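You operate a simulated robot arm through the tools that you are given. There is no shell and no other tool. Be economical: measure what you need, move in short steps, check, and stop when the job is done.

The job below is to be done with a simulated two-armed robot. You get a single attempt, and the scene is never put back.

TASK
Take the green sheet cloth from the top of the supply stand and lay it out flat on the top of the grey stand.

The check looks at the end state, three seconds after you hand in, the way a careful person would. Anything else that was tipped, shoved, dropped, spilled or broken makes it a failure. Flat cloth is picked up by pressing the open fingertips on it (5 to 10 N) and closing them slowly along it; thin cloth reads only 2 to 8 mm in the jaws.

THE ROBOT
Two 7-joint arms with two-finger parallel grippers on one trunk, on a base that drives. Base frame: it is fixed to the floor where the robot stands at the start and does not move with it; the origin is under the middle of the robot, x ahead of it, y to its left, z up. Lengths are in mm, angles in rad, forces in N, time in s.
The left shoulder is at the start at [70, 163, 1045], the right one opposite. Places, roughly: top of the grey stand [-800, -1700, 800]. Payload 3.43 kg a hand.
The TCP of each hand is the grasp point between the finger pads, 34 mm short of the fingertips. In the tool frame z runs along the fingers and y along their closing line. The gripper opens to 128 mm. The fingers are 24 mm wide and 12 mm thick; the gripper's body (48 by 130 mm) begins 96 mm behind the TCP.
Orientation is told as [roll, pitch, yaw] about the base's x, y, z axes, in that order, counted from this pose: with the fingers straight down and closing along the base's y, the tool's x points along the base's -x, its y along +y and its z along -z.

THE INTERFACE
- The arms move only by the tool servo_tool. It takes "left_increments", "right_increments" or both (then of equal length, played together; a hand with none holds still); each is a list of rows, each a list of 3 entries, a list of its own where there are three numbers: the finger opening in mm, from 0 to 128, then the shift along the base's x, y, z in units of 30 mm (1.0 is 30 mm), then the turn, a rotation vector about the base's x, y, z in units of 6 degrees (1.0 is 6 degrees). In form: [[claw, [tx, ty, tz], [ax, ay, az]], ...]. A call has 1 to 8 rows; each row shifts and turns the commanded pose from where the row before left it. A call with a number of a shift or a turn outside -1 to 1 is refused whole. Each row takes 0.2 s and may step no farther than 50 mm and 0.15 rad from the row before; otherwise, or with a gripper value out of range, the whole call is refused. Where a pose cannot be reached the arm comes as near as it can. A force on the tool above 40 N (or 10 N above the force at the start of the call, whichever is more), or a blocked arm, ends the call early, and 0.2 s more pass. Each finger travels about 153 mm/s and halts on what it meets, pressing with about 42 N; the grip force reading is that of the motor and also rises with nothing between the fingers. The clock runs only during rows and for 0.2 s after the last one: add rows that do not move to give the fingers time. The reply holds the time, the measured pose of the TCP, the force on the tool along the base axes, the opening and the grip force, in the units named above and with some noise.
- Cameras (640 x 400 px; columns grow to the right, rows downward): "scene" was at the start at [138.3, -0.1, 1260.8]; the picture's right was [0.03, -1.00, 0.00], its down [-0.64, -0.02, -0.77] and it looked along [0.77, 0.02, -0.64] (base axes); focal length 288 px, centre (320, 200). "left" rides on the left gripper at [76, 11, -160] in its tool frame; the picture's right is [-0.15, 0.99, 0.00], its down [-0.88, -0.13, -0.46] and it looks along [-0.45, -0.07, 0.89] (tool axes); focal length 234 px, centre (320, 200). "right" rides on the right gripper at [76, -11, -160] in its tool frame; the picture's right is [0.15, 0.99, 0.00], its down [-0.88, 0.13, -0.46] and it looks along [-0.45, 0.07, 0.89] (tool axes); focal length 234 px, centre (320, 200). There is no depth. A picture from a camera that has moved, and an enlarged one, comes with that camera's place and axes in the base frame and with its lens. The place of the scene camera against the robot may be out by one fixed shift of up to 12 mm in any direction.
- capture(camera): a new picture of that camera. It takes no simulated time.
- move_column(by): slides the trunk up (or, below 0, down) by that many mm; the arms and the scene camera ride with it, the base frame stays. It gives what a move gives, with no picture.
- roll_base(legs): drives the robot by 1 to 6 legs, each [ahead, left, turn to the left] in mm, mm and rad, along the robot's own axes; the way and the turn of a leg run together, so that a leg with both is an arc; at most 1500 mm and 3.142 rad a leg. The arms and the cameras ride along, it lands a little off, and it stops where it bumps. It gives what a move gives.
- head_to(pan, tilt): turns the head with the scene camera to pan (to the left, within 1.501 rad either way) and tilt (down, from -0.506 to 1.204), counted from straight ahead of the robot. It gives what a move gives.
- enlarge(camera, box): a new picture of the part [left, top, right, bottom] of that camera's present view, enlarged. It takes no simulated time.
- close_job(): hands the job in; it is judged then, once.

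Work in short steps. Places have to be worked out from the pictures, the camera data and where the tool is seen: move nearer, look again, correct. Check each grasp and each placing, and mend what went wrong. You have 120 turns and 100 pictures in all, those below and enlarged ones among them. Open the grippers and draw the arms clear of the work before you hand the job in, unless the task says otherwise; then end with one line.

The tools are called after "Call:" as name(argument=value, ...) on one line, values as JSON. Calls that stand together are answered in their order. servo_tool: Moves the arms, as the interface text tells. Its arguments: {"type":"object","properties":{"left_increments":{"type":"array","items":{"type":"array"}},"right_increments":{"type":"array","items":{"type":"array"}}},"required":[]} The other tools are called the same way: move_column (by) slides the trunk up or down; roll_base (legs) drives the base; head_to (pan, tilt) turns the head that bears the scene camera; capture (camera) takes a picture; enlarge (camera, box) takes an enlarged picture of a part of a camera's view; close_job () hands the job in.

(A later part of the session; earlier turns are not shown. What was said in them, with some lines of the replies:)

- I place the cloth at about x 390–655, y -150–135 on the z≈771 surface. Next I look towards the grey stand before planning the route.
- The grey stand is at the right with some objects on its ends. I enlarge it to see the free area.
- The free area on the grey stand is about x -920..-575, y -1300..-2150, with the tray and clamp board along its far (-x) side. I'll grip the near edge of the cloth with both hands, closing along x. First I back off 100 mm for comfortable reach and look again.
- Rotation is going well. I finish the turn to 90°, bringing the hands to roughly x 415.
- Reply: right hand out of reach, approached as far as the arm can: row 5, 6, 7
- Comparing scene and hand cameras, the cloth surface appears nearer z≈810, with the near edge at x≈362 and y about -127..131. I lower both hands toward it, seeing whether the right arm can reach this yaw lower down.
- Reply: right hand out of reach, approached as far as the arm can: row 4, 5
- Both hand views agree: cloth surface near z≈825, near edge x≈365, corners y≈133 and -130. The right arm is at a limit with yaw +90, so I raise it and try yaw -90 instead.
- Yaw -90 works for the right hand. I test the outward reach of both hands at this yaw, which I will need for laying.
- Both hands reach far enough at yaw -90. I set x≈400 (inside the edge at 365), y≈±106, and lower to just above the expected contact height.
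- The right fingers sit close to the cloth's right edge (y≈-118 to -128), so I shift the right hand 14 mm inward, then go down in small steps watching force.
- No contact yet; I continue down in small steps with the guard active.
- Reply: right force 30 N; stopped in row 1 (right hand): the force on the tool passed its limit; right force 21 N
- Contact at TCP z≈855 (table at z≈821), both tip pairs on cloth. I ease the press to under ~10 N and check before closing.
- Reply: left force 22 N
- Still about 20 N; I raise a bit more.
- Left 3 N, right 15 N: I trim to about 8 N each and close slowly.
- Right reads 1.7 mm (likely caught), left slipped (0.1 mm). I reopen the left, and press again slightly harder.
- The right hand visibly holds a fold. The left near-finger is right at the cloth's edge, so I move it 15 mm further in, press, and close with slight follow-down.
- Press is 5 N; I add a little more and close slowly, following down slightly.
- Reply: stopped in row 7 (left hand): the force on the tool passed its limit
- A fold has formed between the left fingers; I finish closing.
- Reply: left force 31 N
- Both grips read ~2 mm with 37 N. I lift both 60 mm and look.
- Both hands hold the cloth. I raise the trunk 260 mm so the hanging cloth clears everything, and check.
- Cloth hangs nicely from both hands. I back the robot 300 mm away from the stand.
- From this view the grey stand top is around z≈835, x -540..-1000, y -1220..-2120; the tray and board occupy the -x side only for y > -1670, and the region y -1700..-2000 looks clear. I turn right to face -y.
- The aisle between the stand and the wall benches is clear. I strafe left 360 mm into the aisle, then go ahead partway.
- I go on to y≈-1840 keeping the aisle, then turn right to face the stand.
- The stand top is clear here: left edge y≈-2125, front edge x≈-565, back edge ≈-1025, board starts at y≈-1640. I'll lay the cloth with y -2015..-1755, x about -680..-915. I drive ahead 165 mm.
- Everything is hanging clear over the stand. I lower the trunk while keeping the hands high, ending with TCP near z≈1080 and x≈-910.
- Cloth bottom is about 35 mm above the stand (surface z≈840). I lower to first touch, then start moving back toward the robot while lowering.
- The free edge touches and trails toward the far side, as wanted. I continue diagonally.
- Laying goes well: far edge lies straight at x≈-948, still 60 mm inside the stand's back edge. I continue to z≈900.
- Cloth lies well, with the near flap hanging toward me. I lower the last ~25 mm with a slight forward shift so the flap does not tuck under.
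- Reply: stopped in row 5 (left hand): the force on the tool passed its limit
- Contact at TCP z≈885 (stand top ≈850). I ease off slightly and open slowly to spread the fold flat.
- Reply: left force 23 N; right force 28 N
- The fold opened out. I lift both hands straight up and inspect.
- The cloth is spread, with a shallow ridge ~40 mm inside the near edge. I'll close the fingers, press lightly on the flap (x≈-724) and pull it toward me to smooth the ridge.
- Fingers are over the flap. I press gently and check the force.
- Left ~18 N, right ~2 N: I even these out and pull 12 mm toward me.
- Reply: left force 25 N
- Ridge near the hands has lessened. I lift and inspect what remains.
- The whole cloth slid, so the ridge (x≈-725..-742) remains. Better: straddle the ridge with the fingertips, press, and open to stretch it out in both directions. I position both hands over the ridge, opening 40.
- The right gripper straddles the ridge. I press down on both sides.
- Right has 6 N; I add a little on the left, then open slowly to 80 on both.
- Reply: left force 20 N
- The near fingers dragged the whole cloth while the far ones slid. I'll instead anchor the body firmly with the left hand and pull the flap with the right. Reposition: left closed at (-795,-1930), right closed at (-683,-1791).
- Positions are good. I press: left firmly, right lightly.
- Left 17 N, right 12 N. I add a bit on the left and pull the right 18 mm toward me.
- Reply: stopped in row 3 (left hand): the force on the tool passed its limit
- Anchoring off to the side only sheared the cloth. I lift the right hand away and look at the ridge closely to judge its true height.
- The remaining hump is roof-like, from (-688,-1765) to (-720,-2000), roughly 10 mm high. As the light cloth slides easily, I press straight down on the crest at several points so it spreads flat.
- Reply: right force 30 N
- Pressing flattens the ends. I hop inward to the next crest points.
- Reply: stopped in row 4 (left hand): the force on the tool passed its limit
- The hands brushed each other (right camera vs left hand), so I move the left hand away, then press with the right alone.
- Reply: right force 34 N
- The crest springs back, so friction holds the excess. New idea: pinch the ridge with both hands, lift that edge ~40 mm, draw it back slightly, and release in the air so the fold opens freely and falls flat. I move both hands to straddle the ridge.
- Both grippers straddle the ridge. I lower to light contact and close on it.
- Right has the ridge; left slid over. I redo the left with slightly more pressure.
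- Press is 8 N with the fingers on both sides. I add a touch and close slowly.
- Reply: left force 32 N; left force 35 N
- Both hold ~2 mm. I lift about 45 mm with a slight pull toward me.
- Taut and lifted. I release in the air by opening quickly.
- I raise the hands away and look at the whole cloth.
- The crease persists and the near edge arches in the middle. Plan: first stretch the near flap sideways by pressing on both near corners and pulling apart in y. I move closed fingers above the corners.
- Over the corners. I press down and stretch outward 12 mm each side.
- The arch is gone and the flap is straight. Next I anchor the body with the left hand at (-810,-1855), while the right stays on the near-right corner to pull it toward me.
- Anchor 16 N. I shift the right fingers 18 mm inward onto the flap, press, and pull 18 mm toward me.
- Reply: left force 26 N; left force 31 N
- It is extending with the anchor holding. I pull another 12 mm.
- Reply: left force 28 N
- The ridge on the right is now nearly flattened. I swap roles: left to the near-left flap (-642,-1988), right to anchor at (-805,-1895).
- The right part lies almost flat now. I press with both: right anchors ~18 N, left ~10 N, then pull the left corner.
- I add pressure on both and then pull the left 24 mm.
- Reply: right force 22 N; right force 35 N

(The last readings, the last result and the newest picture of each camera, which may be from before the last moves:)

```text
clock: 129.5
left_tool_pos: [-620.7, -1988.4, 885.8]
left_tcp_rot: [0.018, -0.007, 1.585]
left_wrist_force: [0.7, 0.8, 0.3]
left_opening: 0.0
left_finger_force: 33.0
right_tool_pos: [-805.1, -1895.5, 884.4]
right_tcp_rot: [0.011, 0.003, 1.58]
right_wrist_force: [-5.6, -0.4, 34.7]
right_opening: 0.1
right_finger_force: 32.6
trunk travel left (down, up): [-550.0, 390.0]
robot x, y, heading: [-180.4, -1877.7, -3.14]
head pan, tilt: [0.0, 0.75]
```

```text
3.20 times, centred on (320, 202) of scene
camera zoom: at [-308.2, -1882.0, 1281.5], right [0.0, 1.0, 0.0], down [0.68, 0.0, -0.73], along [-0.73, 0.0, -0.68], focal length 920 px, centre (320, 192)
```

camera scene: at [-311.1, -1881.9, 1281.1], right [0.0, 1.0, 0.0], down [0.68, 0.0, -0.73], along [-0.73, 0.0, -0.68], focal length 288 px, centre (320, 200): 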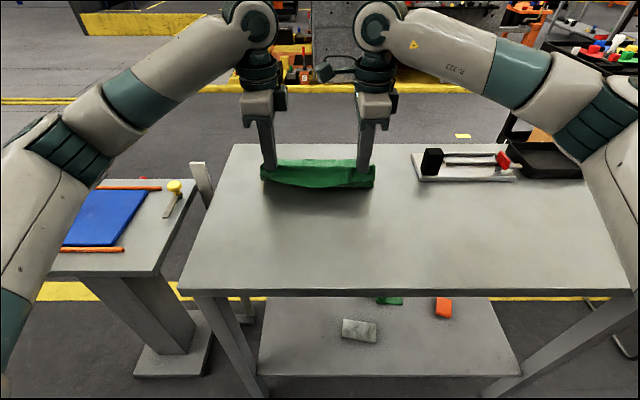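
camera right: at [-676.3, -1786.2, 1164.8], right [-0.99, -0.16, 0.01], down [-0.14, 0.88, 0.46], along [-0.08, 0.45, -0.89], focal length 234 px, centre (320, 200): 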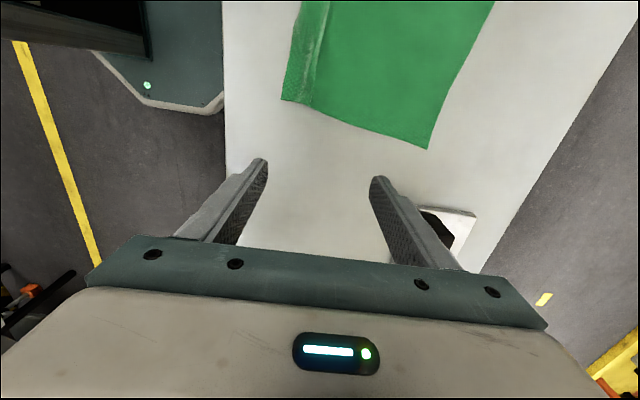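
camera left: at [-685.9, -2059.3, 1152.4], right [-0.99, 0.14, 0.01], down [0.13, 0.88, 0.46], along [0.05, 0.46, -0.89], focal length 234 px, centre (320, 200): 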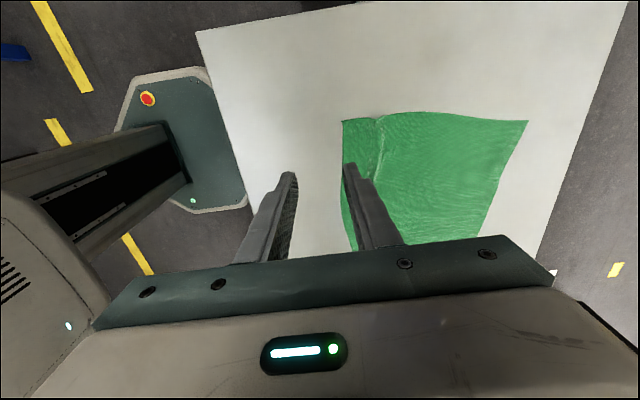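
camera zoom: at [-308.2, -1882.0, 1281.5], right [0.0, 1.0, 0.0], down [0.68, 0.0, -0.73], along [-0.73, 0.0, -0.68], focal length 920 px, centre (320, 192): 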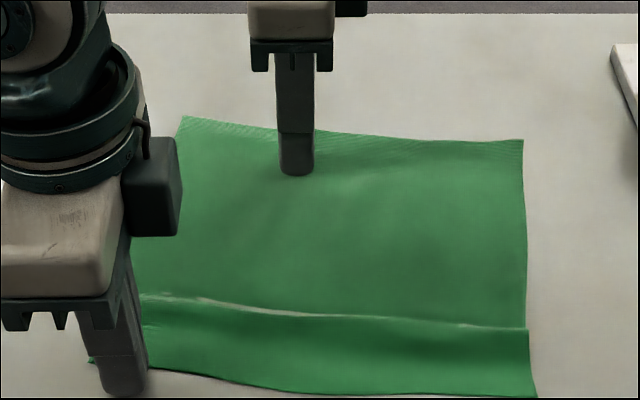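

The left fingers slid off for lack of pressure. I go back to x≈-645 and press harder before pulling.

Call:
servo_tool(left_increments=[[0, [0, 0, 0.3], [0, 0, 0]], [0, [-0.85, 0.15, 0.1], [0, 0, 0]], [0, [0, 0, -0.3], [0, 0, 0]], [0, [0, 0, -0.14], [0, 0, 0]], [0, [0, 0, -0.05], [0, 0, 0]], [0, [0, 0, 0], [0, 0, 0]]])

```text
clock: 130.9
left_tool_pos: [-646.6, -1983.0, 885.8]
left_tcp_rot: [0.024, -0.01, 1.586]
left_wrist_force: [-0.7, -6.2, 34.9]
left_opening: 0.1
left_finger_force: 32.4
right_tool_pos: [-803.5, -1895.4, 885.0]
right_tcp_rot: [0.01, 0.001, 1.579]
right_wrist_force: [-4.2, -0.2, 23.0]
right_opening: 0.0
right_finger_force: 33.0
trunk travel left (down, up): [-550.0, 390.0]
robot x, y, heading: [-184.5, -1880.3, -3.141]
head pan, tilt: [0.0, 0.75]
```

Left now 35 N, a bit much; I ease to ~20 N and pull 21 mm.

Call:
servo_tool(left_increments=[[0, [0, 0, 0.04], [0, 0, 0]], [0, [0.1, 0, 0], [0, 0, 0]], [0, [0.1, 0, 0], [0, 0, 0]], [0, [0.1, 0, 0], [0, 0, 0]], [0, [0.1, 0, 0], [0, 0, 0]], [0, [0.1, 0, 0], [0, 0, 0]], [0, [0.1, 0, 0], [0, 0, 0]], [0, [0.1, 0, 0], [0, 0, 0]]])

Call:
enlarge(camera="scene", box=[220, 140, 420, 265])

```text
clock: 131.9
left_tool_pos: [-637.2, -1981.7, 884.9]
left_tcp_rot: [0.026, -0.013, 1.585]
left_wrist_force: [1.4, -0.5, 22.1]
left_opening: 0.0
left_finger_force: 33.2
right_tool_pos: [-805.2, -1896.9, 886.0]
right_tcp_rot: [0.011, 0.003, 1.581]
right_wrist_force: [0.9, 0.5, 12.2]
right_opening: 0.1
right_finger_force: 32.9
trunk travel left (down, up): [-550.0, 390.0]
robot x, y, heading: [-182.4, -1879.9, 3.145]
head pan, tilt: [0.0, 0.75]
stopped in row 5 (left hand): the force on the tool passed its limit (the readings are from after the stop); the commanded pose is now the measured one
```

```text
3.20 times, centred on (320, 202) of scene
camera zoom: at [-308.1, -1881.7, 1280.9], right [0.0, 1.0, 0.0], down [0.68, 0.0, -0.73], along [-0.73, 0.0, -0.68], focal length 920 px, centre (320, 192)
```

zoom: 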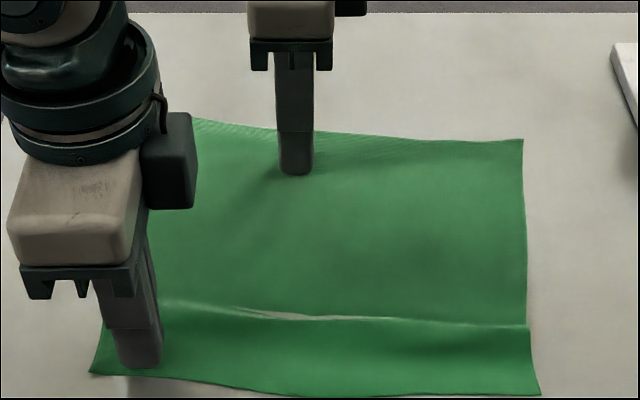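

Working: the flap moves with the fingers. I ease slightly and pull another 18 mm.

Call:
servo_tool(left_increments=[[0, [0, 0, 0.02], [0, 0, 0]], [0, [0.1, 0, 0.01], [0, 0, 0]], [0, [0.1, 0, 0], [0, 0, 0]], [0, [0.1, 0, 0], [0, 0, 0]], [0, [0.1, 0, 0], [0, 0, 0]], [0, [0.1, 0, 0], [0, 0, 0]], [0, [0.1, 0, 0], [0, 0, 0]], [0, [0, 0, 0], [0, 0, 0]]], right_increments=[[0, [0, 0, -0.03], [0, 0, 0]], [0, [0, 0, 0], [0, 0, 0]], [0, [0, 0, 0], [0, 0, 0]], [0, [0, 0, 0], [0, 0, 0]], [0, [0, 0, 0], [0, 0, 0]], [0, [0, 0, 0], [0, 0, 0]], [0, [0, 0, 0], [0, 0, 0]], [0, [0, 0, 0], [0, 0, 0]]])

Call:
enlarge(camera="scene", box=[220, 140, 420, 265])

```text
clock: 133.7
left_tool_pos: [-620.6, -1982.8, 886.6]
left_tcp_rot: [0.025, -0.01, 1.587]
left_wrist_force: [-5.6, 1.4, 24.4]
left_opening: 0.0
left_finger_force: 32.8
right_tool_pos: [-805.9, -1895.9, 885.2]
right_tcp_rot: [0.012, 0.004, 1.58]
right_wrist_force: [-3.2, -0.1, 34.1]
right_opening: 0.0
right_finger_force: 32.8
trunk travel left (down, up): [-550.0, 390.0]
robot x, y, heading: [-179.0, -1877.4, 3.142]
head pan, tilt: [0.0, 0.75]
```

```text
3.20 times, centred on (320, 202) of scene
camera zoom: at [-307.0, -1881.3, 1281.9], right [0.0, 1.0, 0.0], down [0.68, 0.0, -0.73], along [-0.73, 0.0, -0.68], focal length 920 px, centre (320, 192)
```

zoom: 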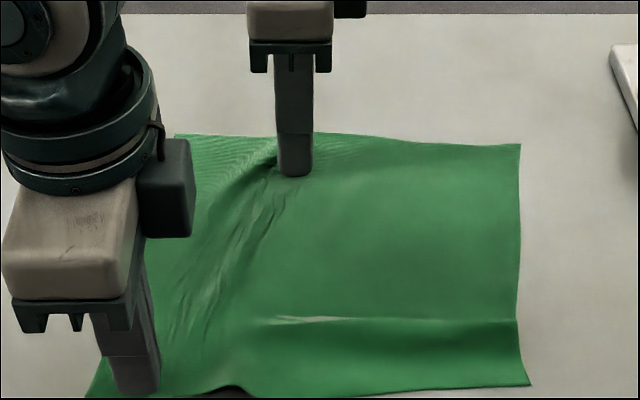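

The left ridge has been pulled out completely (now taut, slightly over). I ease back 6 mm, then lift both hands and look.

Call:
servo_tool(left_increments=[[0, [-0.1, 0, 0], [0, 0, 0]], [0, [-0.1, 0, 0], [0, 0, 0]], [0, [0, 0, 0.4], [0, 0, 0]], [0, [0, -0.5, 0.9], [0, 0, 0]], [0, [0, -0.9, 0.9], [0, 0, 0]], [0, [0, -0.9, 0.9], [0, 0, 0]], [0, [0, 0, 0.5], [0, 0, 0]], [0, [0, 0, 0], [0, 0, 0]]], right_increments=[[0, [0, 0, 0], [0, 0, 0]], [0, [0, 0, 0], [0, 0, 0]], [0, [0, 0, 0.4], [0, 0, 0]], [0, [0, 0.2, 0.9], [0, 0, 0]], [0, [0, 0.9, 0.9], [0, 0, 0]], [0, [0, 0.9, 0.9], [0, 0, 0]], [0, [0, 0.9, 0.5], [0, 0, 0]], [0, [0, 0.9, 0], [0, 0, 0]]])

Call:
enlarge(camera="scene", box=[220, 140, 420, 265])

```text
clock: 135.5
left_tool_pos: [-629.7, -2049.0, 994.4]
left_tcp_rot: [0.019, -0.007, 1.586]
left_wrist_force: [0.6, -0.2, -0.2]
left_opening: 0.0
left_finger_force: 32.7
right_tool_pos: [-807.1, -1781.4, 990.8]
right_tcp_rot: [0.008, 0.002, 1.582]
right_wrist_force: [0.1, 0.2, -0.4]
right_opening: 0.1
right_finger_force: 32.8
trunk travel left (down, up): [-550.0, 390.0]
robot x, y, heading: [-184.5, -1877.4, -3.141]
head pan, tilt: [0.0, 0.75]
```

```text
3.20 times, centred on (320, 202) of scene
camera zoom: at [-311.1, -1881.4, 1281.1], right [0.0, 1.0, 0.0], down [0.68, 0.0, -0.73], along [-0.73, 0.0, -0.68], focal length 920 px, centre (320, 192)
```

zoom: 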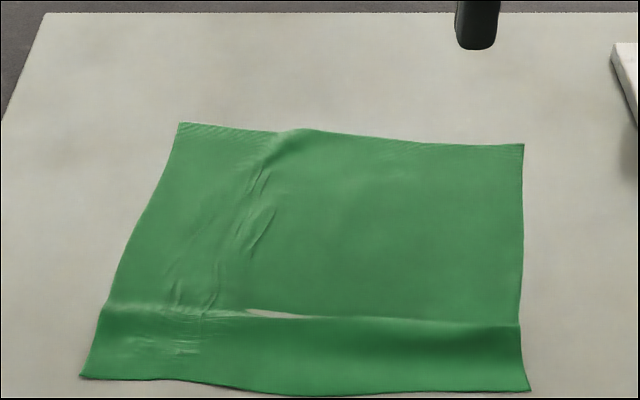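

Left side is now nearly flat (depth ≈232 of 237 mm); the right still misses ~20 mm. To keep clear of the front edge, I now anchor the near-right flap with the left hand and pull the far-right region away with the right hand.

Call:
servo_tool(left_increments=[[0, [0, 0.9, 0], [0, 0, 0]], [0, [0, 0.9, 0], [0, 0, 0]], [0, [0, 0.9, 0], [0, 0, 0]], [0, [0, 0.9, 0], [0, 0, 0]], [0, [0, 0.9, -0.6], [0, 0, 0]], [0, [0, 0.9, -0.8], [0, 0, 0]], [0, [-0.05, 0.9, -0.9], [0, 0, 0]], [0, [0, 0.7, -0.8], [0, 0, 0]]], right_increments=[[0, [0.1, 0, 0], [0, 0, 0]], [0, [0.1, 0.3, 0], [0, 0, 0]], [0, [0, 0.2, 0], [0, 0, 0]], [0, [0, 0, -0.2], [0, 0, 0]], [0, [0, 0, -0.6], [0, 0, 0]], [0, [0, 0, -0.8], [0, 0, 0]], [0, [0, 0, -0.8], [0, 0, 0]], [0, [0, 0, -0.7], [0, 0, 0]]])

Call:
servo_tool(left_increments=[[0, [0, 0, -0.25], [0, 0, 0]], [0, [0, 0, -0.15], [0, 0, 0]], [0, [0, 0, -0.05], [0, 0, 0]], [0, [0, 0, 0], [0, 0, 0]]], right_increments=[[0, [0, 0, -0.2], [0, 0, 0]], [0, [0, 0, -0.1], [0, 0, 0]], [0, [0, 0, -0.06], [0, 0, 0]], [0, [0, 0, 0], [0, 0, 0]]])

Call:
enlarge(camera="scene", box=[220, 140, 420, 265])

```text
clock: 137.3
left_tool_pos: [-631.3, -1838.9, 897.6]
left_tcp_rot: [0.018, -0.01, 1.588]
left_wrist_force: [-0.9, -0.9, 0.7]
left_opening: 0.0
left_finger_force: 32.9
right_tool_pos: [-802.0, -1766.1, 895.6]
right_tcp_rot: [0.007, 0.003, 1.58]
right_wrist_force: [0.1, 0.1, -0.4]
right_opening: 0.0
right_finger_force: 32.9
trunk travel left (down, up): [-550.0, 390.0]
robot x, y, heading: [-180.1, -1878.4, -3.144]
head pan, tilt: [0.0, 0.75]
```

```text
clock: 138.3
left_tool_pos: [-631.7, -1840.6, 885.1]
left_tcp_rot: [0.02, -0.01, 1.587]
left_wrist_force: [0.1, 0.0, 2.1]
left_opening: 0.0
left_finger_force: 32.9
right_tool_pos: [-801.3, -1766.9, 886.7]
right_tcp_rot: [0.007, 0.0, 1.582]
right_wrist_force: [-0.1, 0.3, -0.2]
right_opening: 0.0
right_finger_force: 33.3
trunk travel left (down, up): [-550.0, 390.0]
robot x, y, heading: [-184.3, -1878.0, 3.142]
head pan, tilt: [0.0, 0.75]
```

```text
3.20 times, centred on (320, 202) of scene
camera zoom: at [-310.9, -1881.9, 1281.2], right [0.0, 1.0, 0.0], down [0.68, 0.0, -0.73], along [-0.73, 0.0, -0.68], focal length 920 px, centre (320, 192)
```

zoom: 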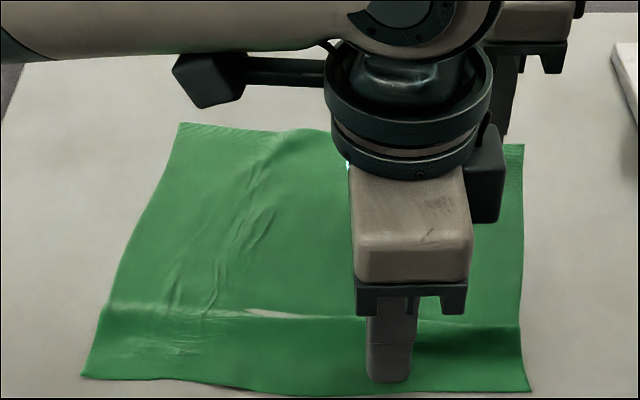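

Both fingers sit on the cloth. I build the pressure (~20 N anchor, ~15 N right).

Call:
servo_tool(left_increments=[[0, [0, 0, -0.06], [0, 0, 0]], [0, [0, 0, 0], [0, 0, 0]]], right_increments=[[0, [0, 0, -0.09], [0, 0, 0]], [0, [0, 0, 0], [0, 0, 0]]])

```text
clock: 138.9
left_tool_pos: [-630.3, -1842.4, 885.0]
left_tcp_rot: [0.02, -0.011, 1.587]
left_wrist_force: [-1.2, 0.6, 4.1]
left_opening: 0.0
left_finger_force: 32.5
right_tool_pos: [-801.6, -1768.0, 885.4]
right_tcp_rot: [0.008, 0.003, 1.58]
right_wrist_force: [-0.9, 0.9, 9.3]
right_opening: 0.4
right_finger_force: 33.7
trunk travel left (down, up): [-550.0, 390.0]
robot x, y, heading: [-181.9, -1881.5, 3.145]
head pan, tilt: [0.0, 0.75]
```

I add more on the left anchor, then pull the right 18 mm away.

Call:
servo_tool(left_increments=[[0, [0, 0, -0.07], [0, 0, 0]], [0, [0, 0, 0], [0, 0, 0]]], right_increments=[[0, [0, 0, -0.01], [0, 0, 0]], [0, [0, 0, 0], [0, 0, 0]]])

Call:
servo_tool(right_increments=[[0, [-0.1, 0, 0], [0, 0, 0]], [0, [-0.1, 0, 0], [0, 0, 0]], [0, [-0.1, 0, 0], [0, 0, 0]], [0, [-0.1, 0, 0], [0, 0, 0]], [0, [-0.1, 0, 0], [0, 0, 0]], [0, [-0.1, 0, 0], [0, 0, 0]], [0, [0, 0, 0], [0, 0, 0]]])

Call:
enlarge(camera="scene", box=[220, 140, 420, 265])

```text
clock: 139.5
left_tool_pos: [-629.5, -1841.2, 884.9]
left_tcp_rot: [0.023, -0.012, 1.588]
left_wrist_force: [-5.0, 1.8, 28.1]
left_opening: 0.1
left_finger_force: 33.0
right_tool_pos: [-799.8, -1767.5, 884.9]
right_tcp_rot: [0.009, 0.001, 1.582]
right_wrist_force: [-2.0, 0.0, 8.9]
right_opening: 0.1
right_finger_force: 33.6
trunk travel left (down, up): [-550.0, 390.0]
robot x, y, heading: [-180.3, -1879.5, 3.142]
head pan, tilt: [0.0, 0.75]
```

```text
clock: 140.8
left_tool_pos: [-630.4, -1842.2, 885.9]
left_tcp_rot: [0.024, -0.014, 1.586]
left_wrist_force: [1.3, -0.4, 18.2]
left_opening: 0.2
left_finger_force: 32.7
right_tool_pos: [-817.6, -1769.1, 884.0]
right_tcp_rot: [0.011, 0.004, 1.58]
right_wrist_force: [0.5, -0.3, 11.6]
right_opening: 0.1
right_finger_force: 33.3
trunk travel left (down, up): [-550.0, 390.0]
robot x, y, heading: [-180.7, -1878.3, 3.144]
head pan, tilt: [0.0, 0.75]
stopped in row 6 (left hand): the force on the tool passed its limit (the readings are from after the stop); the commanded pose is now the measured one
```

```text
3.20 times, centred on (320, 202) of scene
camera zoom: at [-308.5, -1882.3, 1281.0], right [0.0, 1.0, 0.0], down [0.68, 0.0, -0.73], along [-0.73, 0.0, -0.68], focal length 920 px, centre (320, 192)
```

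zoom: 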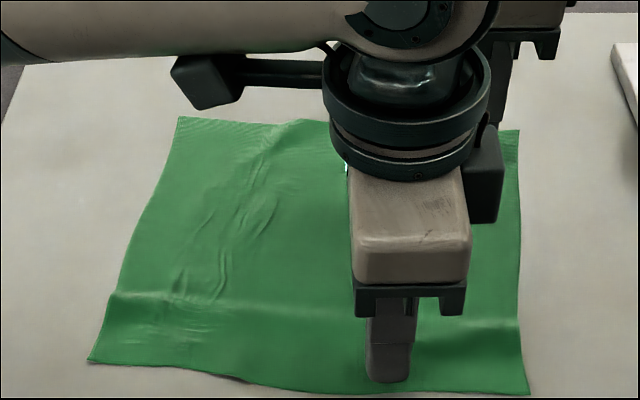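

The ridge is flattening well. One more 9 mm pull, then lift and inspect.

Call:
servo_tool(right_increments=[[0, [-0.1, 0, 0], [0, 0, 0]], [0, [-0.1, 0, 0], [0, 0, 0]], [0, [-0.1, 0, 0], [0, 0, 0]], [0, [0, 0, 0], [0, 0, 0]]])

Call:
servo_tool(left_increments=[[0, [0, 0, 0.4], [0, 0, 0]], [0, [0, 0, 0.9], [0, 0, 0]], [0, [0, -0.5, 0.9], [0, 0, 0]], [0, [0, -1, 0.9], [0, 0, 0]], [0, [0, -1, 0.3], [0, 0, 0]], [0, [0, -1, 0], [0, 0, 0]], [0, [0, -1, 0], [0, 0, 0]], [0, [0, -1, 0], [0, 0, 0]]], right_increments=[[0, [0, 0, 0.4], [0, 0, 0]], [0, [0, 0, 0.9], [0, 0, 0]], [0, [0, 0, 0.9], [0, 0, 0]], [0, [0, 0, 0.9], [0, 0, 0]], [0, [0.4, 0.4, 0.3], [0, 0, 0]], [0, [0.4, 0.4, 0], [0, 0, 0]], [0, [0.4, 0.4, 0], [0, 0, 0]], [0, [0, 0.4, 0], [0, 0, 0]]])

Call:
enlarge(camera="scene", box=[220, 140, 420, 265])

```text
clock: 141.8
left_tool_pos: [-628.9, -1842.8, 884.9]
left_tcp_rot: [0.026, -0.012, 1.585]
left_wrist_force: [-3.2, 1.6, 20.1]
left_opening: 0.0
left_finger_force: 32.5
right_tool_pos: [-824.1, -1768.7, 884.5]
right_tcp_rot: [0.009, 0.001, 1.58]
right_wrist_force: [3.4, -0.1, 21.2]
right_opening: 0.3
right_finger_force: 32.9
trunk travel left (down, up): [-550.0, 390.0]
robot x, y, heading: [-182.6, -1882.2, 3.139]
head pan, tilt: [0.0, 0.75]
```

```text
clock: 143.7
left_tool_pos: [-628.6, -2009.0, 986.4]
left_tcp_rot: [0.023, -0.012, 1.588]
left_wrist_force: [-1.1, -1.1, 0.0]
left_opening: 0.0
left_finger_force: 32.6
right_tool_pos: [-791.0, -1719.6, 984.6]
right_tcp_rot: [0.006, 0.0, 1.58]
right_wrist_force: [0.1, -0.4, 0.7]
right_opening: 0.0
right_finger_force: 32.9
trunk travel left (down, up): [-550.0, 390.0]
robot x, y, heading: [-178.6, -1882.6, 3.141]
head pan, tilt: [0.0, 0.75]
```

```text
3.20 times, centred on (320, 202) of scene
camera zoom: at [-310.9, -1883.0, 1281.2], right [0.0, 1.0, 0.0], down [0.68, 0.0, -0.73], along [-0.73, 0.0, -0.68], focal length 920 px, centre (320, 192)
```

zoom: 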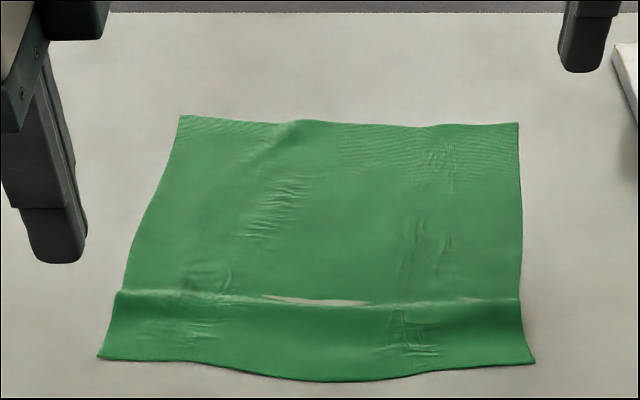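

The ridge has relaxed back partly but spans now ~95% of full size. I'll iron along the crest (x≈-670): left anchors the crest's left end, and the right slides outward along it under light pressure.

Call:
servo_tool(left_increments=[[0, [-0.7, 0.4, 0], [0, 0, 0]], [0, [-0.7, 0.4, -0.5], [0, 0, 0]], [0, [0, 0, -0.7], [0, 0, 0]], [0, [0, 0, -0.8], [0, 0, 0]], [0, [0, 0, -0.8], [0, 0, 0]], [0, [0, 0, -0.3], [0, 0, 0]], [0, [0, 0, -0.2], [0, 0, 0]], [0, [0, 0, -0.08], [0, 0, 0]]], right_increments=[[0, [1, -0.9, 0], [0, 0, 0]], [0, [1, -0.9, 0], [0, 0, 0]], [0, [1, -0.9, -0.2], [0, 0, 0]], [0, [1, -0.9, -0.6], [0, 0, 0]], [0, [0, 0, -0.8], [0, 0, 0]], [0, [0, 0, -0.8], [0, 0, 0]], [0, [0, 0, -0.5], [0, 0, 0]], [0, [0, 0, -0.3], [0, 0, 0]]])

Call:
servo_tool(left_increments=[[0, [0, 0, -0.04], [0, 0, 0]], [0, [0, 0, 0], [0, 0, 0]]], right_increments=[[0, [0, 0, -0.1], [0, 0, 0]], [0, [0, 0, 0], [0, 0, 0]]])

```text
clock: 145.4
left_tool_pos: [-673.5, -1982.1, 885.3]
left_tcp_rot: [0.025, -0.012, 1.587]
left_wrist_force: [-2.1, -3.2, 23.2]
left_opening: 0.0
left_finger_force: 32.5
right_tool_pos: [-668.8, -1829.3, 889.5]
right_tcp_rot: [0.008, 0.003, 1.581]
right_wrist_force: [0.2, -0.5, -0.7]
right_opening: 0.0
right_finger_force: 32.6
trunk travel left (down, up): [-550.0, 390.0]
robot x, y, heading: [-184.7, -1881.0, -3.142]
head pan, tilt: [0.0, 0.75]
```

```text
clock: 146.1
left_tool_pos: [-674.0, -1982.0, 884.1]
left_tcp_rot: [0.027, -0.014, 1.586]
left_wrist_force: [2.9, -1.6, 18.3]
left_opening: 0.2
left_finger_force: 32.6
right_tool_pos: [-669.7, -1828.5, 886.4]
right_tcp_rot: [0.008, 0.002, 1.58]
right_wrist_force: [0.4, -0.3, 0.0]
right_opening: 0.0
right_finger_force: 32.5
trunk travel left (down, up): [-550.0, 390.0]
robot x, y, heading: [-180.2, -1882.0, -3.14]
head pan, tilt: [0.0, 0.75]
stopped in row 2 (left hand): the force on the tool passed its limit (the readings are from after the stop); the commanded pose is now the measured one
```

Left anchor ~18 N; right is at the surface with no load yet. I press it slightly and slide outward along the crest.

Call:
servo_tool(right_increments=[[0, [0, 0, -0.07], [0, 0, 0]], [0, [0, 0.3, 0], [0, 0, 0]], [0, [0, 0.4, 0], [0, 0, 0]], [0, [0, 0.4, 0], [0, 0, 0]], [0, [0, 0.4, 0], [0, 0, 0]], [0, [0, 0.4, 0], [0, 0, 0]], [0, [0, 0.4, 0], [0, 0, 0]], [0, [0, 0.2, 0], [0, 0, 0]]])

Call:
enlarge(camera="scene", box=[220, 140, 420, 265])

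```text
clock: 147.9
left_tool_pos: [-672.6, -1982.0, 884.8]
left_tcp_rot: [0.027, -0.015, 1.588]
left_wrist_force: [-4.2, 9.2, 25.0]
left_opening: 0.1
left_finger_force: 32.7
right_tool_pos: [-668.9, -1753.6, 884.4]
right_tcp_rot: [0.011, 0.002, 1.581]
right_wrist_force: [0.9, -9.4, 13.7]
right_opening: 0.1
right_finger_force: 32.8
trunk travel left (down, up): [-550.0, 390.0]
robot x, y, heading: [-179.9, -1881.7, 3.14]
head pan, tilt: [0.0, 0.75]
```

```text
3.20 times, centred on (320, 202) of scene
camera zoom: at [-308.5, -1881.9, 1281.6], right [0.0, 1.0, 0.0], down [0.68, 0.0, -0.73], along [-0.73, 0.0, -0.68], focal length 920 px, centre (320, 192)
```

zoom: 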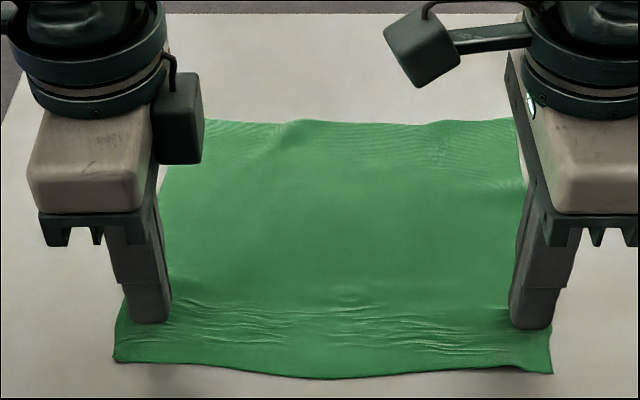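

Tension along the crest removed the ridge entirely. I relax the tension gently (back 6 mm), then lift both hands and inspect.

Call:
servo_tool(right_increments=[[0, [0, 0, 0], [0, 0, 0]], [0, [0, 0, 0], [0, 0, 0]], [0, [0, -0.1, 0], [0, 0, 0]], [0, [0, -0.1, 0], [0, 0, 0]], [0, [0, -0.05, 0], [0, 0, 0]], [0, [0, 0, 0], [0, 0, 0]]])

Call:
servo_tool(left_increments=[[0, [0, 0, 0.3], [0, 0, 0]], [0, [0, 0, 0.9], [0, 0, 0]], [0, [0, -0.5, 0.9], [0, 0, 0]], [0, [0, -0.9, 0.9], [0, 0, 0]], [0, [0, -0.9, 0.3], [0, 0, 0]], [0, [0, 0, 0], [0, 0, 0]]], right_increments=[[0, [0, 0, 0.3], [0, 0, 0]], [0, [0, 0, 0.9], [0, 0, 0]], [0, [0, 0.5, 0.9], [0, 0, 0]], [0, [0, 0.9, 0.9], [0, 0, 0]], [0, [0, 0.9, 0.3], [0, 0, 0]], [0, [0, 0, 0], [0, 0, 0]]])

Call:
enlarge(camera="scene", box=[220, 140, 420, 265])

```text
clock: 149.3
left_tool_pos: [-670.5, -1982.8, 884.8]
left_tcp_rot: [0.027, -0.013, 1.589]
left_wrist_force: [-3.9, 3.3, 27.2]
left_opening: 0.0
left_finger_force: 33.2
right_tool_pos: [-668.9, -1759.6, 884.1]
right_tcp_rot: [0.01, 0.001, 1.579]
right_wrist_force: [-0.6, 1.7, 14.2]
right_opening: 0.0
right_finger_force: 33.2
trunk travel left (down, up): [-550.0, 390.0]
robot x, y, heading: [-181.3, -1878.5, 3.144]
head pan, tilt: [0.0, 0.75]
```

```text
clock: 150.7
left_tool_pos: [-674.2, -2052.1, 984.1]
left_tcp_rot: [0.024, -0.012, 1.589]
left_wrist_force: [-0.3, -0.4, -0.5]
left_opening: 0.0
left_finger_force: 32.8
right_tool_pos: [-674.4, -1692.4, 983.8]
right_tcp_rot: [0.008, 0.001, 1.58]
right_wrist_force: [0.2, -0.1, 0.1]
right_opening: 0.0
right_finger_force: 33.1
trunk travel left (down, up): [-550.0, 390.0]
robot x, y, heading: [-181.4, -1879.0, 3.14]
head pan, tilt: [0.0, 0.75]
```

```text
3.20 times, centred on (320, 202) of scene
camera zoom: at [-311.7, -1882.0, 1281.1], right [0.0, 1.0, 0.0], down [0.68, 0.0, -0.73], along [-0.73, 0.0, -0.68], focal length 920 px, centre (320, 192)
```

zoom: 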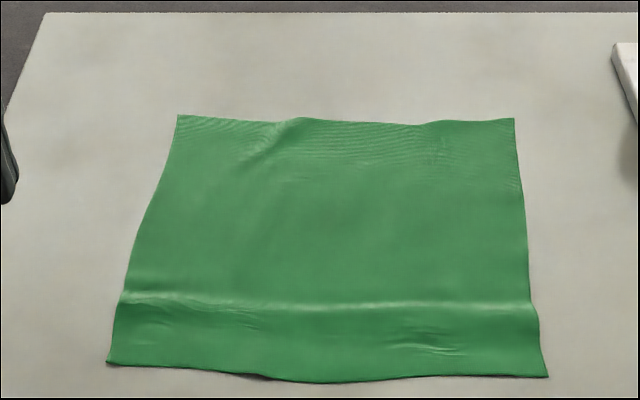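

Much flatter; only a soft crease line remains. I repeat the crest tensioning once more with both hands pulling outward.

Call:
servo_tool(left_increments=[[0, [0.1, 0.9, 0], [0, 0, 0]], [0, [0, 0.9, -0.3], [0, 0, 0]], [0, [0, 0.4, -0.8], [0, 0, 0]], [0, [0, 0, -0.8], [0, 0, 0]], [0, [0, 0, -0.8], [0, 0, 0]], [0, [0, 0, -0.4], [0, 0, 0]], [0, [0, 0, -0.15], [0, 0, 0]], [0, [0, 0, -0.06], [0, 0, 0]]], right_increments=[[0, [0.1, -0.9, 0], [0, 0, 0]], [0, [0, -0.9, -0.3], [0, 0, 0]], [0, [0, -0.9, -0.8], [0, 0, 0]], [0, [0, -0.9, -0.8], [0, 0, 0]], [0, [0, 0, -0.8], [0, 0, 0]], [0, [0, 0, -0.4], [0, 0, 0]], [0, [0, 0, -0.15], [0, 0, 0]], [0, [0, 0, -0.06], [0, 0, 0]]])

Call:
servo_tool(left_increments=[[0, [0, 0, 0], [0, 0, 0]]], right_increments=[[0, [0, 0, 0], [0, 0, 0]]])

```text
clock: 152.5
left_tool_pos: [-670.1, -1985.3, 884.5]
left_tcp_rot: [0.027, -0.014, 1.589]
left_wrist_force: [-0.4, -0.3, 8.1]
left_opening: 0.1
left_finger_force: 33.0
right_tool_pos: [-669.7, -1799.9, 885.9]
right_tcp_rot: [0.01, 0.005, 1.579]
right_wrist_force: [-1.9, 0.3, 13.4]
right_opening: 0.0
right_finger_force: 32.9
trunk travel left (down, up): [-550.0, 390.0]
robot x, y, heading: [-178.4, -1882.8, 3.138]
head pan, tilt: [0.0, 0.75]
```

```text
clock: 152.9
left_tool_pos: [-669.2, -1984.0, 885.5]
left_tcp_rot: [0.028, -0.014, 1.588]
left_wrist_force: [-2.9, 0.9, 12.1]
left_opening: 0.1
left_finger_force: 32.7
right_tool_pos: [-668.1, -1798.5, 884.7]
right_tcp_rot: [0.011, 0.003, 1.581]
right_wrist_force: [-3.3, 0.1, 17.7]
right_opening: 0.0
right_finger_force: 32.8
trunk travel left (down, up): [-550.0, 390.0]
robot x, y, heading: [-178.9, -1880.4, 3.141]
head pan, tilt: [0.0, 0.75]
```

Pressures are good (12 and 18 N). I pull outward, 8 mm left and 20 mm right, hold, then ease back slightly.

Call:
servo_tool(left_increments=[[0, [0, -0.1, 0], [0, 0, 0]], [0, [0, -0.1, 0], [0, 0, 0]], [0, [0, 0, 0], [0, 0, 0]], [0, [0, 0, 0], [0, 0, 0]], [0, [0, 0, 0], [0, 0, 0]], [0, [0, 0, 0], [0, 0, 0]], [0, [0, 0, 0], [0, 0, 0]]], right_increments=[[0, [0, 0.2, 0], [0, 0, 0]], [0, [0, 0.2, 0], [0, 0, 0]], [0, [0, 0.2, 0], [0, 0, 0]], [0, [0, 0.1, 0], [0, 0, 0]], [0, [0, 0, 0], [0, 0, 0]], [0, [0, 0, 0], [0, 0, 0]], [0, [0, 0, 0], [0, 0, 0]]])

Call:
enlarge(camera="scene", box=[220, 140, 420, 265])

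```text
clock: 154.5
left_tool_pos: [-667.3, -1989.7, 884.9]
left_tcp_rot: [0.028, -0.013, 1.589]
left_wrist_force: [0.3, 9.1, 28.7]
left_opening: 0.0
left_finger_force: 33.8
right_tool_pos: [-665.8, -1778.5, 885.4]
right_tcp_rot: [0.011, 0.001, 1.58]
right_wrist_force: [-0.7, -9.3, 13.8]
right_opening: 0.0
right_finger_force: 33.3
trunk travel left (down, up): [-550.0, 390.0]
robot x, y, heading: [-180.8, -1878.7, 3.145]
head pan, tilt: [0.0, 0.75]
```

```text
3.20 times, centred on (320, 202) of scene
camera zoom: at [-307.8, -1881.5, 1281.6], right [0.0, 1.0, 0.0], down [0.68, 0.0, -0.73], along [-0.73, 0.0, -0.68], focal length 920 px, centre (320, 192)
```

zoom: 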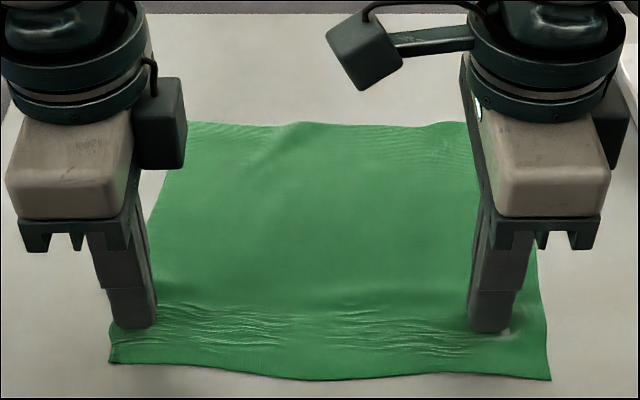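

Flat again under tension. I ease, lift, and move both hands to the far edge (x≈-833), where two small bumps remain, to stretch it likewise.

Call:
servo_tool(left_increments=[[0, [0, 0.07, 0], [0, 0, 0]], [0, [0, 0, 0.4], [0, 0, 0]], [0, [0, 0, 0.9], [0, 0, 0]], [0, [-1, 0.2, 0], [0, 0, 0]], [0, [-1, 0.2, 0], [0, 0, 0]], [0, [-1, 0.2, 0], [0, 0, 0]], [0, [-1, 0.1, 0], [0, 0, 0]], [0, [-1, 0, 0], [0, 0, 0]]], right_increments=[[0, [0, -0.12, 0], [0, 0, 0]], [0, [0, 0, 0.4], [0, 0, 0]], [0, [0, 0, 0.9], [0, 0, 0]], [0, [-1, 0, 0], [0, 0, 0]], [0, [-1, 0.1, 0], [0, 0, 0]], [0, [-1, 0.1, 0], [0, 0, 0]], [0, [-1, 0.2, 0], [0, 0, 0]], [0, [-1, 0.1, 0], [0, 0, 0]]])

Call:
servo_tool(left_increments=[[0, [-0.5, 0.1, 0], [0, 0, 0]], [0, [0, 0, -0.5], [0, 0, 0]], [0, [0, 0, -0.4], [0, 0, 0]], [0, [0, 0, -0.25], [0, 0, 0]], [0, [0, 0, -0.1], [0, 0, 0]], [0, [0, 0, -0.05], [0, 0, 0]], [0, [0, 0, 0], [0, 0, 0]]], right_increments=[[0, [-0.4, 0, 0], [0, 0, 0]], [0, [0, 0, -0.5], [0, 0, 0]], [0, [0, 0, -0.4], [0, 0, 0]], [0, [0, 0, -0.25], [0, 0, 0]], [0, [0, 0, -0.1], [0, 0, 0]], [0, [0, 0, -0.05], [0, 0, 0]], [0, [0, 0, 0], [0, 0, 0]]])

Call:
enlarge(camera="scene", box=[220, 140, 420, 265])

```text
clock: 156.3
left_tool_pos: [-820.8, -1967.1, 921.4]
left_tcp_rot: [0.023, -0.015, 1.588]
left_wrist_force: [-0.8, -0.7, -0.4]
left_opening: 0.0
left_finger_force: 33.2
right_tool_pos: [-819.2, -1763.8, 921.2]
right_tcp_rot: [0.006, 0.002, 1.581]
right_wrist_force: [-0.3, 0.0, 0.3]
right_opening: 0.0
right_finger_force: 32.9
trunk travel left (down, up): [-550.0, 390.0]
robot x, y, heading: [-178.6, -1879.7, -3.137]
head pan, tilt: [0.0, 0.75]
```

```text
clock: 157.9
left_tool_pos: [-835.2, -1966.5, 885.4]
left_tcp_rot: [0.028, -0.015, 1.589]
left_wrist_force: [-1.9, 0.1, 12.0]
left_opening: 0.0
left_finger_force: 33.9
right_tool_pos: [-829.1, -1768.6, 884.8]
right_tcp_rot: [0.009, 0.002, 1.578]
right_wrist_force: [0.0, 1.3, 2.9]
right_opening: 0.0
right_finger_force: 33.3
trunk travel left (down, up): [-550.0, 390.0]
robot x, y, heading: [-179.4, -1881.1, 3.144]
head pan, tilt: [0.0, 0.75]
```

```text
3.20 times, centred on (320, 202) of scene
camera zoom: at [-309.8, -1881.9, 1281.5], right [0.0, 1.0, 0.0], down [0.68, 0.0, -0.73], along [-0.73, 0.0, -0.68], focal length 920 px, centre (320, 192)
```

zoom: 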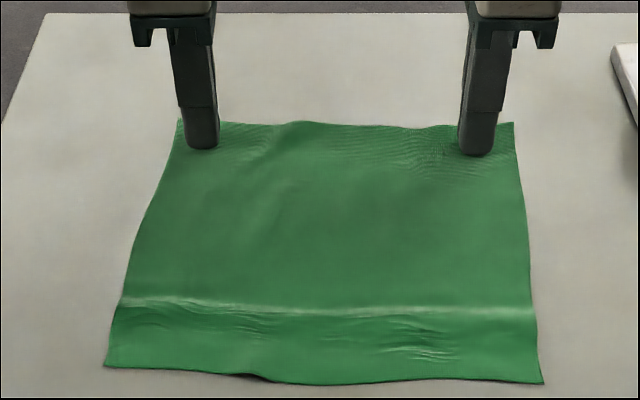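

Right needs a bit more pressure; then I stretch the far edge outward (and slightly away) about 10 mm.

Call:
servo_tool(left_increments=[[0, [0, 0, 0], [0, 0, 0]], [0, [0, -0.1, 0], [0, 0, 0]], [0, [0, -0.1, 0], [0, 0, 0]], [0, [0, 0, 0], [0, 0, 0]], [0, [0, 0, 0], [0, 0, 0]], [0, [0, 0, 0], [0, 0, 0]]], right_increments=[[0, [0, 0, -0.06], [0, 0, 0]], [0, [0, 0.1, 0], [0, 0, 0]], [0, [0, 0.1, 0], [0, 0, 0]], [0, [0, 0.1, 0], [0, 0, 0]], [0, [0, 0, 0], [0, 0, 0]], [0, [0, 0, 0], [0, 0, 0]]])

Call:
enlarge(camera="scene", box=[220, 140, 420, 265])

```text
clock: 159.3
left_tool_pos: [-832.1, -1974.3, 886.1]
left_tcp_rot: [0.029, -0.011, 1.589]
left_wrist_force: [-0.2, 2.2, 3.3]
left_opening: 0.0
left_finger_force: 32.7
right_tool_pos: [-827.8, -1759.5, 884.6]
right_tcp_rot: [0.013, 0.002, 1.581]
right_wrist_force: [-0.3, -8.1, 31.5]
right_opening: 0.0
right_finger_force: 33.0
trunk travel left (down, up): [-550.0, 390.0]
robot x, y, heading: [-179.7, -1881.9, -3.147]
head pan, tilt: [0.0, 0.75]
```

```text
3.20 times, centred on (320, 202) of scene
camera zoom: at [-307.5, -1883.4, 1281.7], right [0.0, 1.0, 0.0], down [0.68, 0.0, -0.73], along [-0.73, 0.0, -0.68], focal length 920 px, centre (320, 192)
```

zoom: 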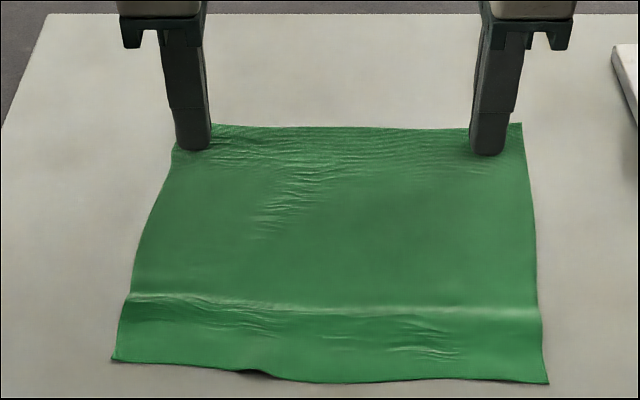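

Far edge is flat. Last, the near edge has a small lip; I ease, lift and go to the near corners to stretch that edge.

Call:
servo_tool(left_increments=[[0, [0, 0.05, 0], [0, 0, 0]], [0, [0, 0, 0.4], [0, 0, 0]], [0, [0, 0, 0.9], [0, 0, 0]], [0, [1, -0.1, 0], [0, 0, 0]], [0, [1, -0.1, 0], [0, 0, 0]], [0, [1, -0.1, 0], [0, 0, 0]], [0, [1, -0.1, 0], [0, 0, 0]], [0, [1, 0, 0], [0, 0, 0]]], right_increments=[[0, [0, -0.15, 0], [0, 0, 0]], [0, [0, 0, 0.4], [0, 0, 0]], [0, [0, 0, 0.9], [0, 0, 0]], [0, [1, -0.2, 0], [0, 0, 0]], [0, [1, -0.2, 0], [0, 0, 0]], [0, [1, -0.2, 0], [0, 0, 0]], [0, [1, 0, 0], [0, 0, 0]], [0, [1, 0, 0], [0, 0, 0]]])

Call:
servo_tool(left_increments=[[0, [1, 0, 0], [0, 0, 0]], [0, [0.2, 0, -0.5], [0, 0, 0]], [0, [0, 0, -0.4], [0, 0, 0]], [0, [0, 0, -0.25], [0, 0, 0]], [0, [0, 0, -0.12], [0, 0, 0]], [0, [0, 0, -0.05], [0, 0, 0]], [0, [0, 0, 0], [0, 0, 0]]], right_increments=[[0, [1, 0, 0], [0, 0, 0]], [0, [0.55, 0, -0.5], [0, 0, 0]], [0, [0, 0, -0.4], [0, 0, 0]], [0, [0, 0, -0.25], [0, 0, 0]], [0, [0, 0, -0.08], [0, 0, 0]], [0, [0, 0, -0.03], [0, 0, 0]], [0, [0, 0, 0], [0, 0, 0]]])

Call:
enlarge(camera="scene", box=[220, 140, 420, 265])

```text
clock: 161.1
left_tool_pos: [-683.8, -1983.2, 921.5]
left_tcp_rot: [0.024, -0.011, 1.588]
left_wrist_force: [0.6, -0.8, -0.5]
left_opening: 0.0
left_finger_force: 32.9
right_tool_pos: [-681.8, -1777.9, 919.0]
right_tcp_rot: [0.008, 0.002, 1.579]
right_wrist_force: [0.3, 0.7, 0.3]
right_opening: 0.3
right_finger_force: 33.1
trunk travel left (down, up): [-550.0, 390.0]
robot x, y, heading: [-177.0, -1882.0, 3.141]
head pan, tilt: [0.0, 0.75]
```

```text
clock: 162.7
left_tool_pos: [-648.4, -1981.3, 886.0]
left_tcp_rot: [0.028, -0.014, 1.589]
left_wrist_force: [-0.9, -0.6, 12.0]
left_opening: 0.0
left_finger_force: 32.8
right_tool_pos: [-633.1, -1780.3, 884.5]
right_tcp_rot: [0.015, 0.004, 1.58]
right_wrist_force: [-6.1, 2.1, 37.5]
right_opening: 0.0
right_finger_force: 33.3
trunk travel left (down, up): [-550.0, 390.0]
robot x, y, heading: [-183.0, -1879.1, 3.146]
head pan, tilt: [0.0, 0.75]
```

```text
3.20 times, centred on (320, 202) of scene
camera zoom: at [-308.5, -1882.1, 1282.0], right [0.0, 1.0, 0.0], down [0.68, 0.0, -0.73], along [-0.73, 0.0, -0.68], focal length 920 px, centre (320, 192)
```

zoom: 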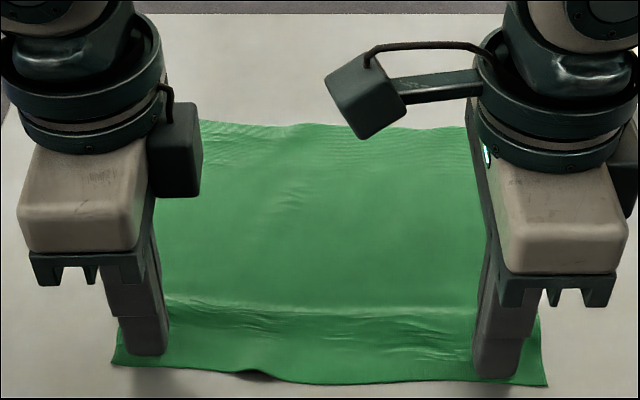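

I stretch outward about 9 mm per side (easing the right press), hold, ease, and lift away.

Call:
servo_tool(left_increments=[[0, [0, 0, -0.02], [0, 0, 0]], [0, [0, -0.1, 0], [0, 0, 0]], [0, [0, -0.1, 0], [0, 0, 0]], [0, [0, -0.1, 0], [0, 0, 0]], [0, [0, 0, 0], [0, 0, 0]], [0, [0, 0, 0], [0, 0, 0]], [0, [0, 0, 0], [0, 0, 0]]], right_increments=[[0, [0, 0, 0.05], [0, 0, 0]], [0, [0.05, 0.1, 0], [0, 0, 0]], [0, [0, 0.1, 0], [0, 0, 0]], [0, [0, 0.1, 0], [0, 0, 0]], [0, [0, 0, 0], [0, 0, 0]], [0, [0, 0, 0], [0, 0, 0]], [0, [0, 0, 0], [0, 0, 0]]])

Call:
servo_tool(left_increments=[[0, [0, 0.04, 0], [0, 0, 0]], [0, [0, 0, 0.4], [0, 0, 0]], [0, [0, 0, 0.9], [0, 0, 0]], [0, [0, -0.5, 0.9], [0, 0, 0]], [0, [0, -0.9, 0.9], [0, 0, 0]], [0, [0, -0.9, 0.3], [0, 0, 0]], [0, [0, 0, 0], [0, 0, 0]]], right_increments=[[0, [0, -0.06, 0], [0, 0, 0]], [0, [0, 0, 0.4], [0, 0, 0]], [0, [0, 0, 0.9], [0, 0, 0]], [0, [0, 0.5, 0.9], [0, 0, 0]], [0, [0, 0.9, 0.9], [0, 0, 0]], [0, [0, 0.9, 0.3], [0, 0, 0]], [0, [0, 0, 0], [0, 0, 0]]])

Call:
enlarge(camera="scene", box=[220, 140, 420, 265])

```text
clock: 163.8
left_tool_pos: [-649.2, -1988.6, 885.8]
left_tcp_rot: [0.03, -0.019, 1.586]
left_wrist_force: [1.3, 3.6, 17.2]
left_opening: 0.1
left_finger_force: 33.7
right_tool_pos: [-630.0, -1771.3, 884.7]
right_tcp_rot: [0.009, 0.002, 1.58]
right_wrist_force: [-0.2, 0.3, 11.7]
right_opening: 0.0
right_finger_force: 32.4
trunk travel left (down, up): [-550.0, 390.0]
robot x, y, heading: [-180.2, -1878.4, 3.136]
head pan, tilt: [0.0, 0.75]
stopped in row 5 (left hand): the force on the tool passed its limit (the readings are from after the stop); the commanded pose is now the measured one
```

```text
clock: 165.4
left_tool_pos: [-650.9, -2058.1, 983.3]
left_tcp_rot: [0.026, -0.015, 1.586]
left_wrist_force: [-0.1, -0.1, -0.8]
left_opening: 0.0
left_finger_force: 33.0
right_tool_pos: [-631.2, -1702.4, 987.1]
right_tcp_rot: [0.005, 0.001, 1.581]
right_wrist_force: [-0.2, 0.1, 0.5]
right_opening: 0.0
right_finger_force: 32.2
trunk travel left (down, up): [-550.0, 390.0]
robot x, y, heading: [-182.6, -1882.5, 3.139]
head pan, tilt: [0.0, 0.75]
```

```text
3.20 times, centred on (320, 202) of scene
camera zoom: at [-311.4, -1881.9, 1281.1], right [0.0, 1.0, 0.0], down [0.68, 0.0, -0.73], along [-0.73, 0.0, -0.68], focal length 920 px, centre (320, 192)
```

zoom: 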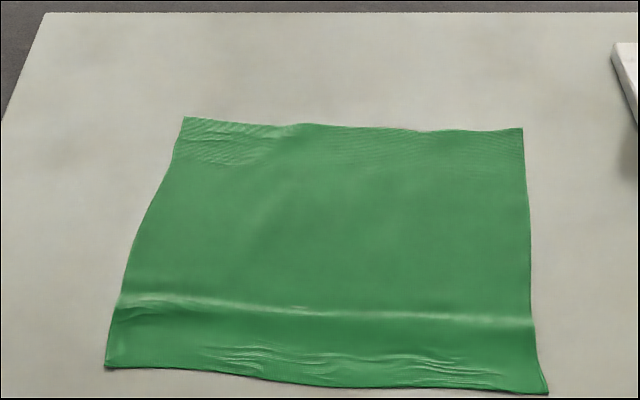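

The cloth lies flat with only faint creases, fully on the stand. I open the grippers, raise the hands, back the robot away and take a final look.

Call:
servo_tool(left_increments=[[60, [0, 0, 0.9], [0, 0, 0]], [60, [0.5, 0, 0.9], [0, 0, 0]], [60, [0.5, 0, 0.9], [0, 0, 0]], [60, [0, 0, 0], [0, 0, 0]]], right_increments=[[60, [0, 0, 0.9], [0, 0, 0]], [60, [0.5, 0, 0.9], [0, 0, 0]], [60, [0.5, 0, 0.9], [0, 0, 0]], [60, [0, 0, 0], [0, 0, 0]]])

Call:
roll_base(legs=[[-170, 0, 0]])

Call:
capture(camera="scene")

```text
clock: 166.4
left_tool_pos: [-621.4, -2057.3, 1064.3]
left_tcp_rot: [0.026, -0.015, 1.587]
left_wrist_force: [-0.1, 0.0, 0.1]
left_opening: 59.7
left_finger_force: 0.1
right_tool_pos: [-603.3, -1703.9, 1068.6]
right_tcp_rot: [0.004, 0.002, 1.581]
right_wrist_force: [-0.3, -0.4, 0.4]
right_opening: 60.2
right_finger_force: 0.1
trunk travel left (down, up): [-550.0, 390.0]
robot x, y, heading: [-181.1, -1879.0, 3.141]
head pan, tilt: [0.0, 0.75]
```

```text
clock: 167.8
left_tool_pos: [-454.2, -2057.0, 1066.0]
left_tcp_rot: [0.029, -0.016, 1.589]
left_wrist_force: [0.0, -0.1, -0.8]
left_opening: 60.3
left_finger_force: 0.1
right_tool_pos: [-433.0, -1703.1, 1069.4]
right_tcp_rot: [0.005, 0.001, 1.582]
right_wrist_force: [0.3, -0.1, 0.4]
right_opening: 60.1
right_finger_force: 0.1
trunk travel left (down, up): [-550.0, 390.0]
robot x, y, heading: [-14.4, -1877.1, 3.142]
head pan, tilt: [0.0, 0.75]
```

```text
11 pictures are left
camera scene: at [-142.1, -1882.0, 1281.2], right [0.0, 1.0, 0.0], down [0.68, 0.0, -0.73], along [-0.73, 0.0, -0.68], focal length 288 px, centre (320, 200)
```

scene: 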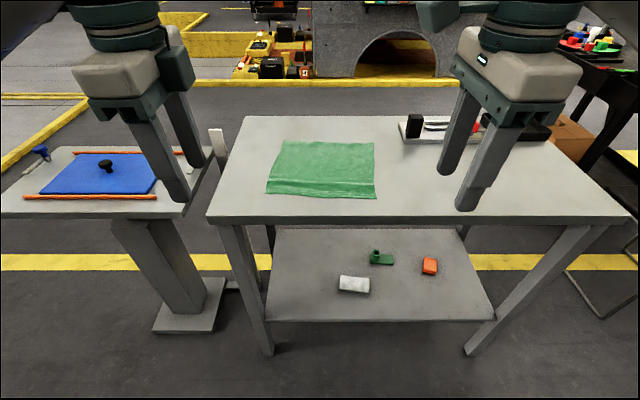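

The cloth lies flat on the grey stand, the other objects are undisturbed, the grippers are open and the arms are clear. I hand the job in.

Call:
close_job()

```text
The job is handed in.
```

The green cloth is laid out flat on top of the grey stand, with faint creases near the front edge; nothing else looks disturbed in the last picture, and the job is handed in.
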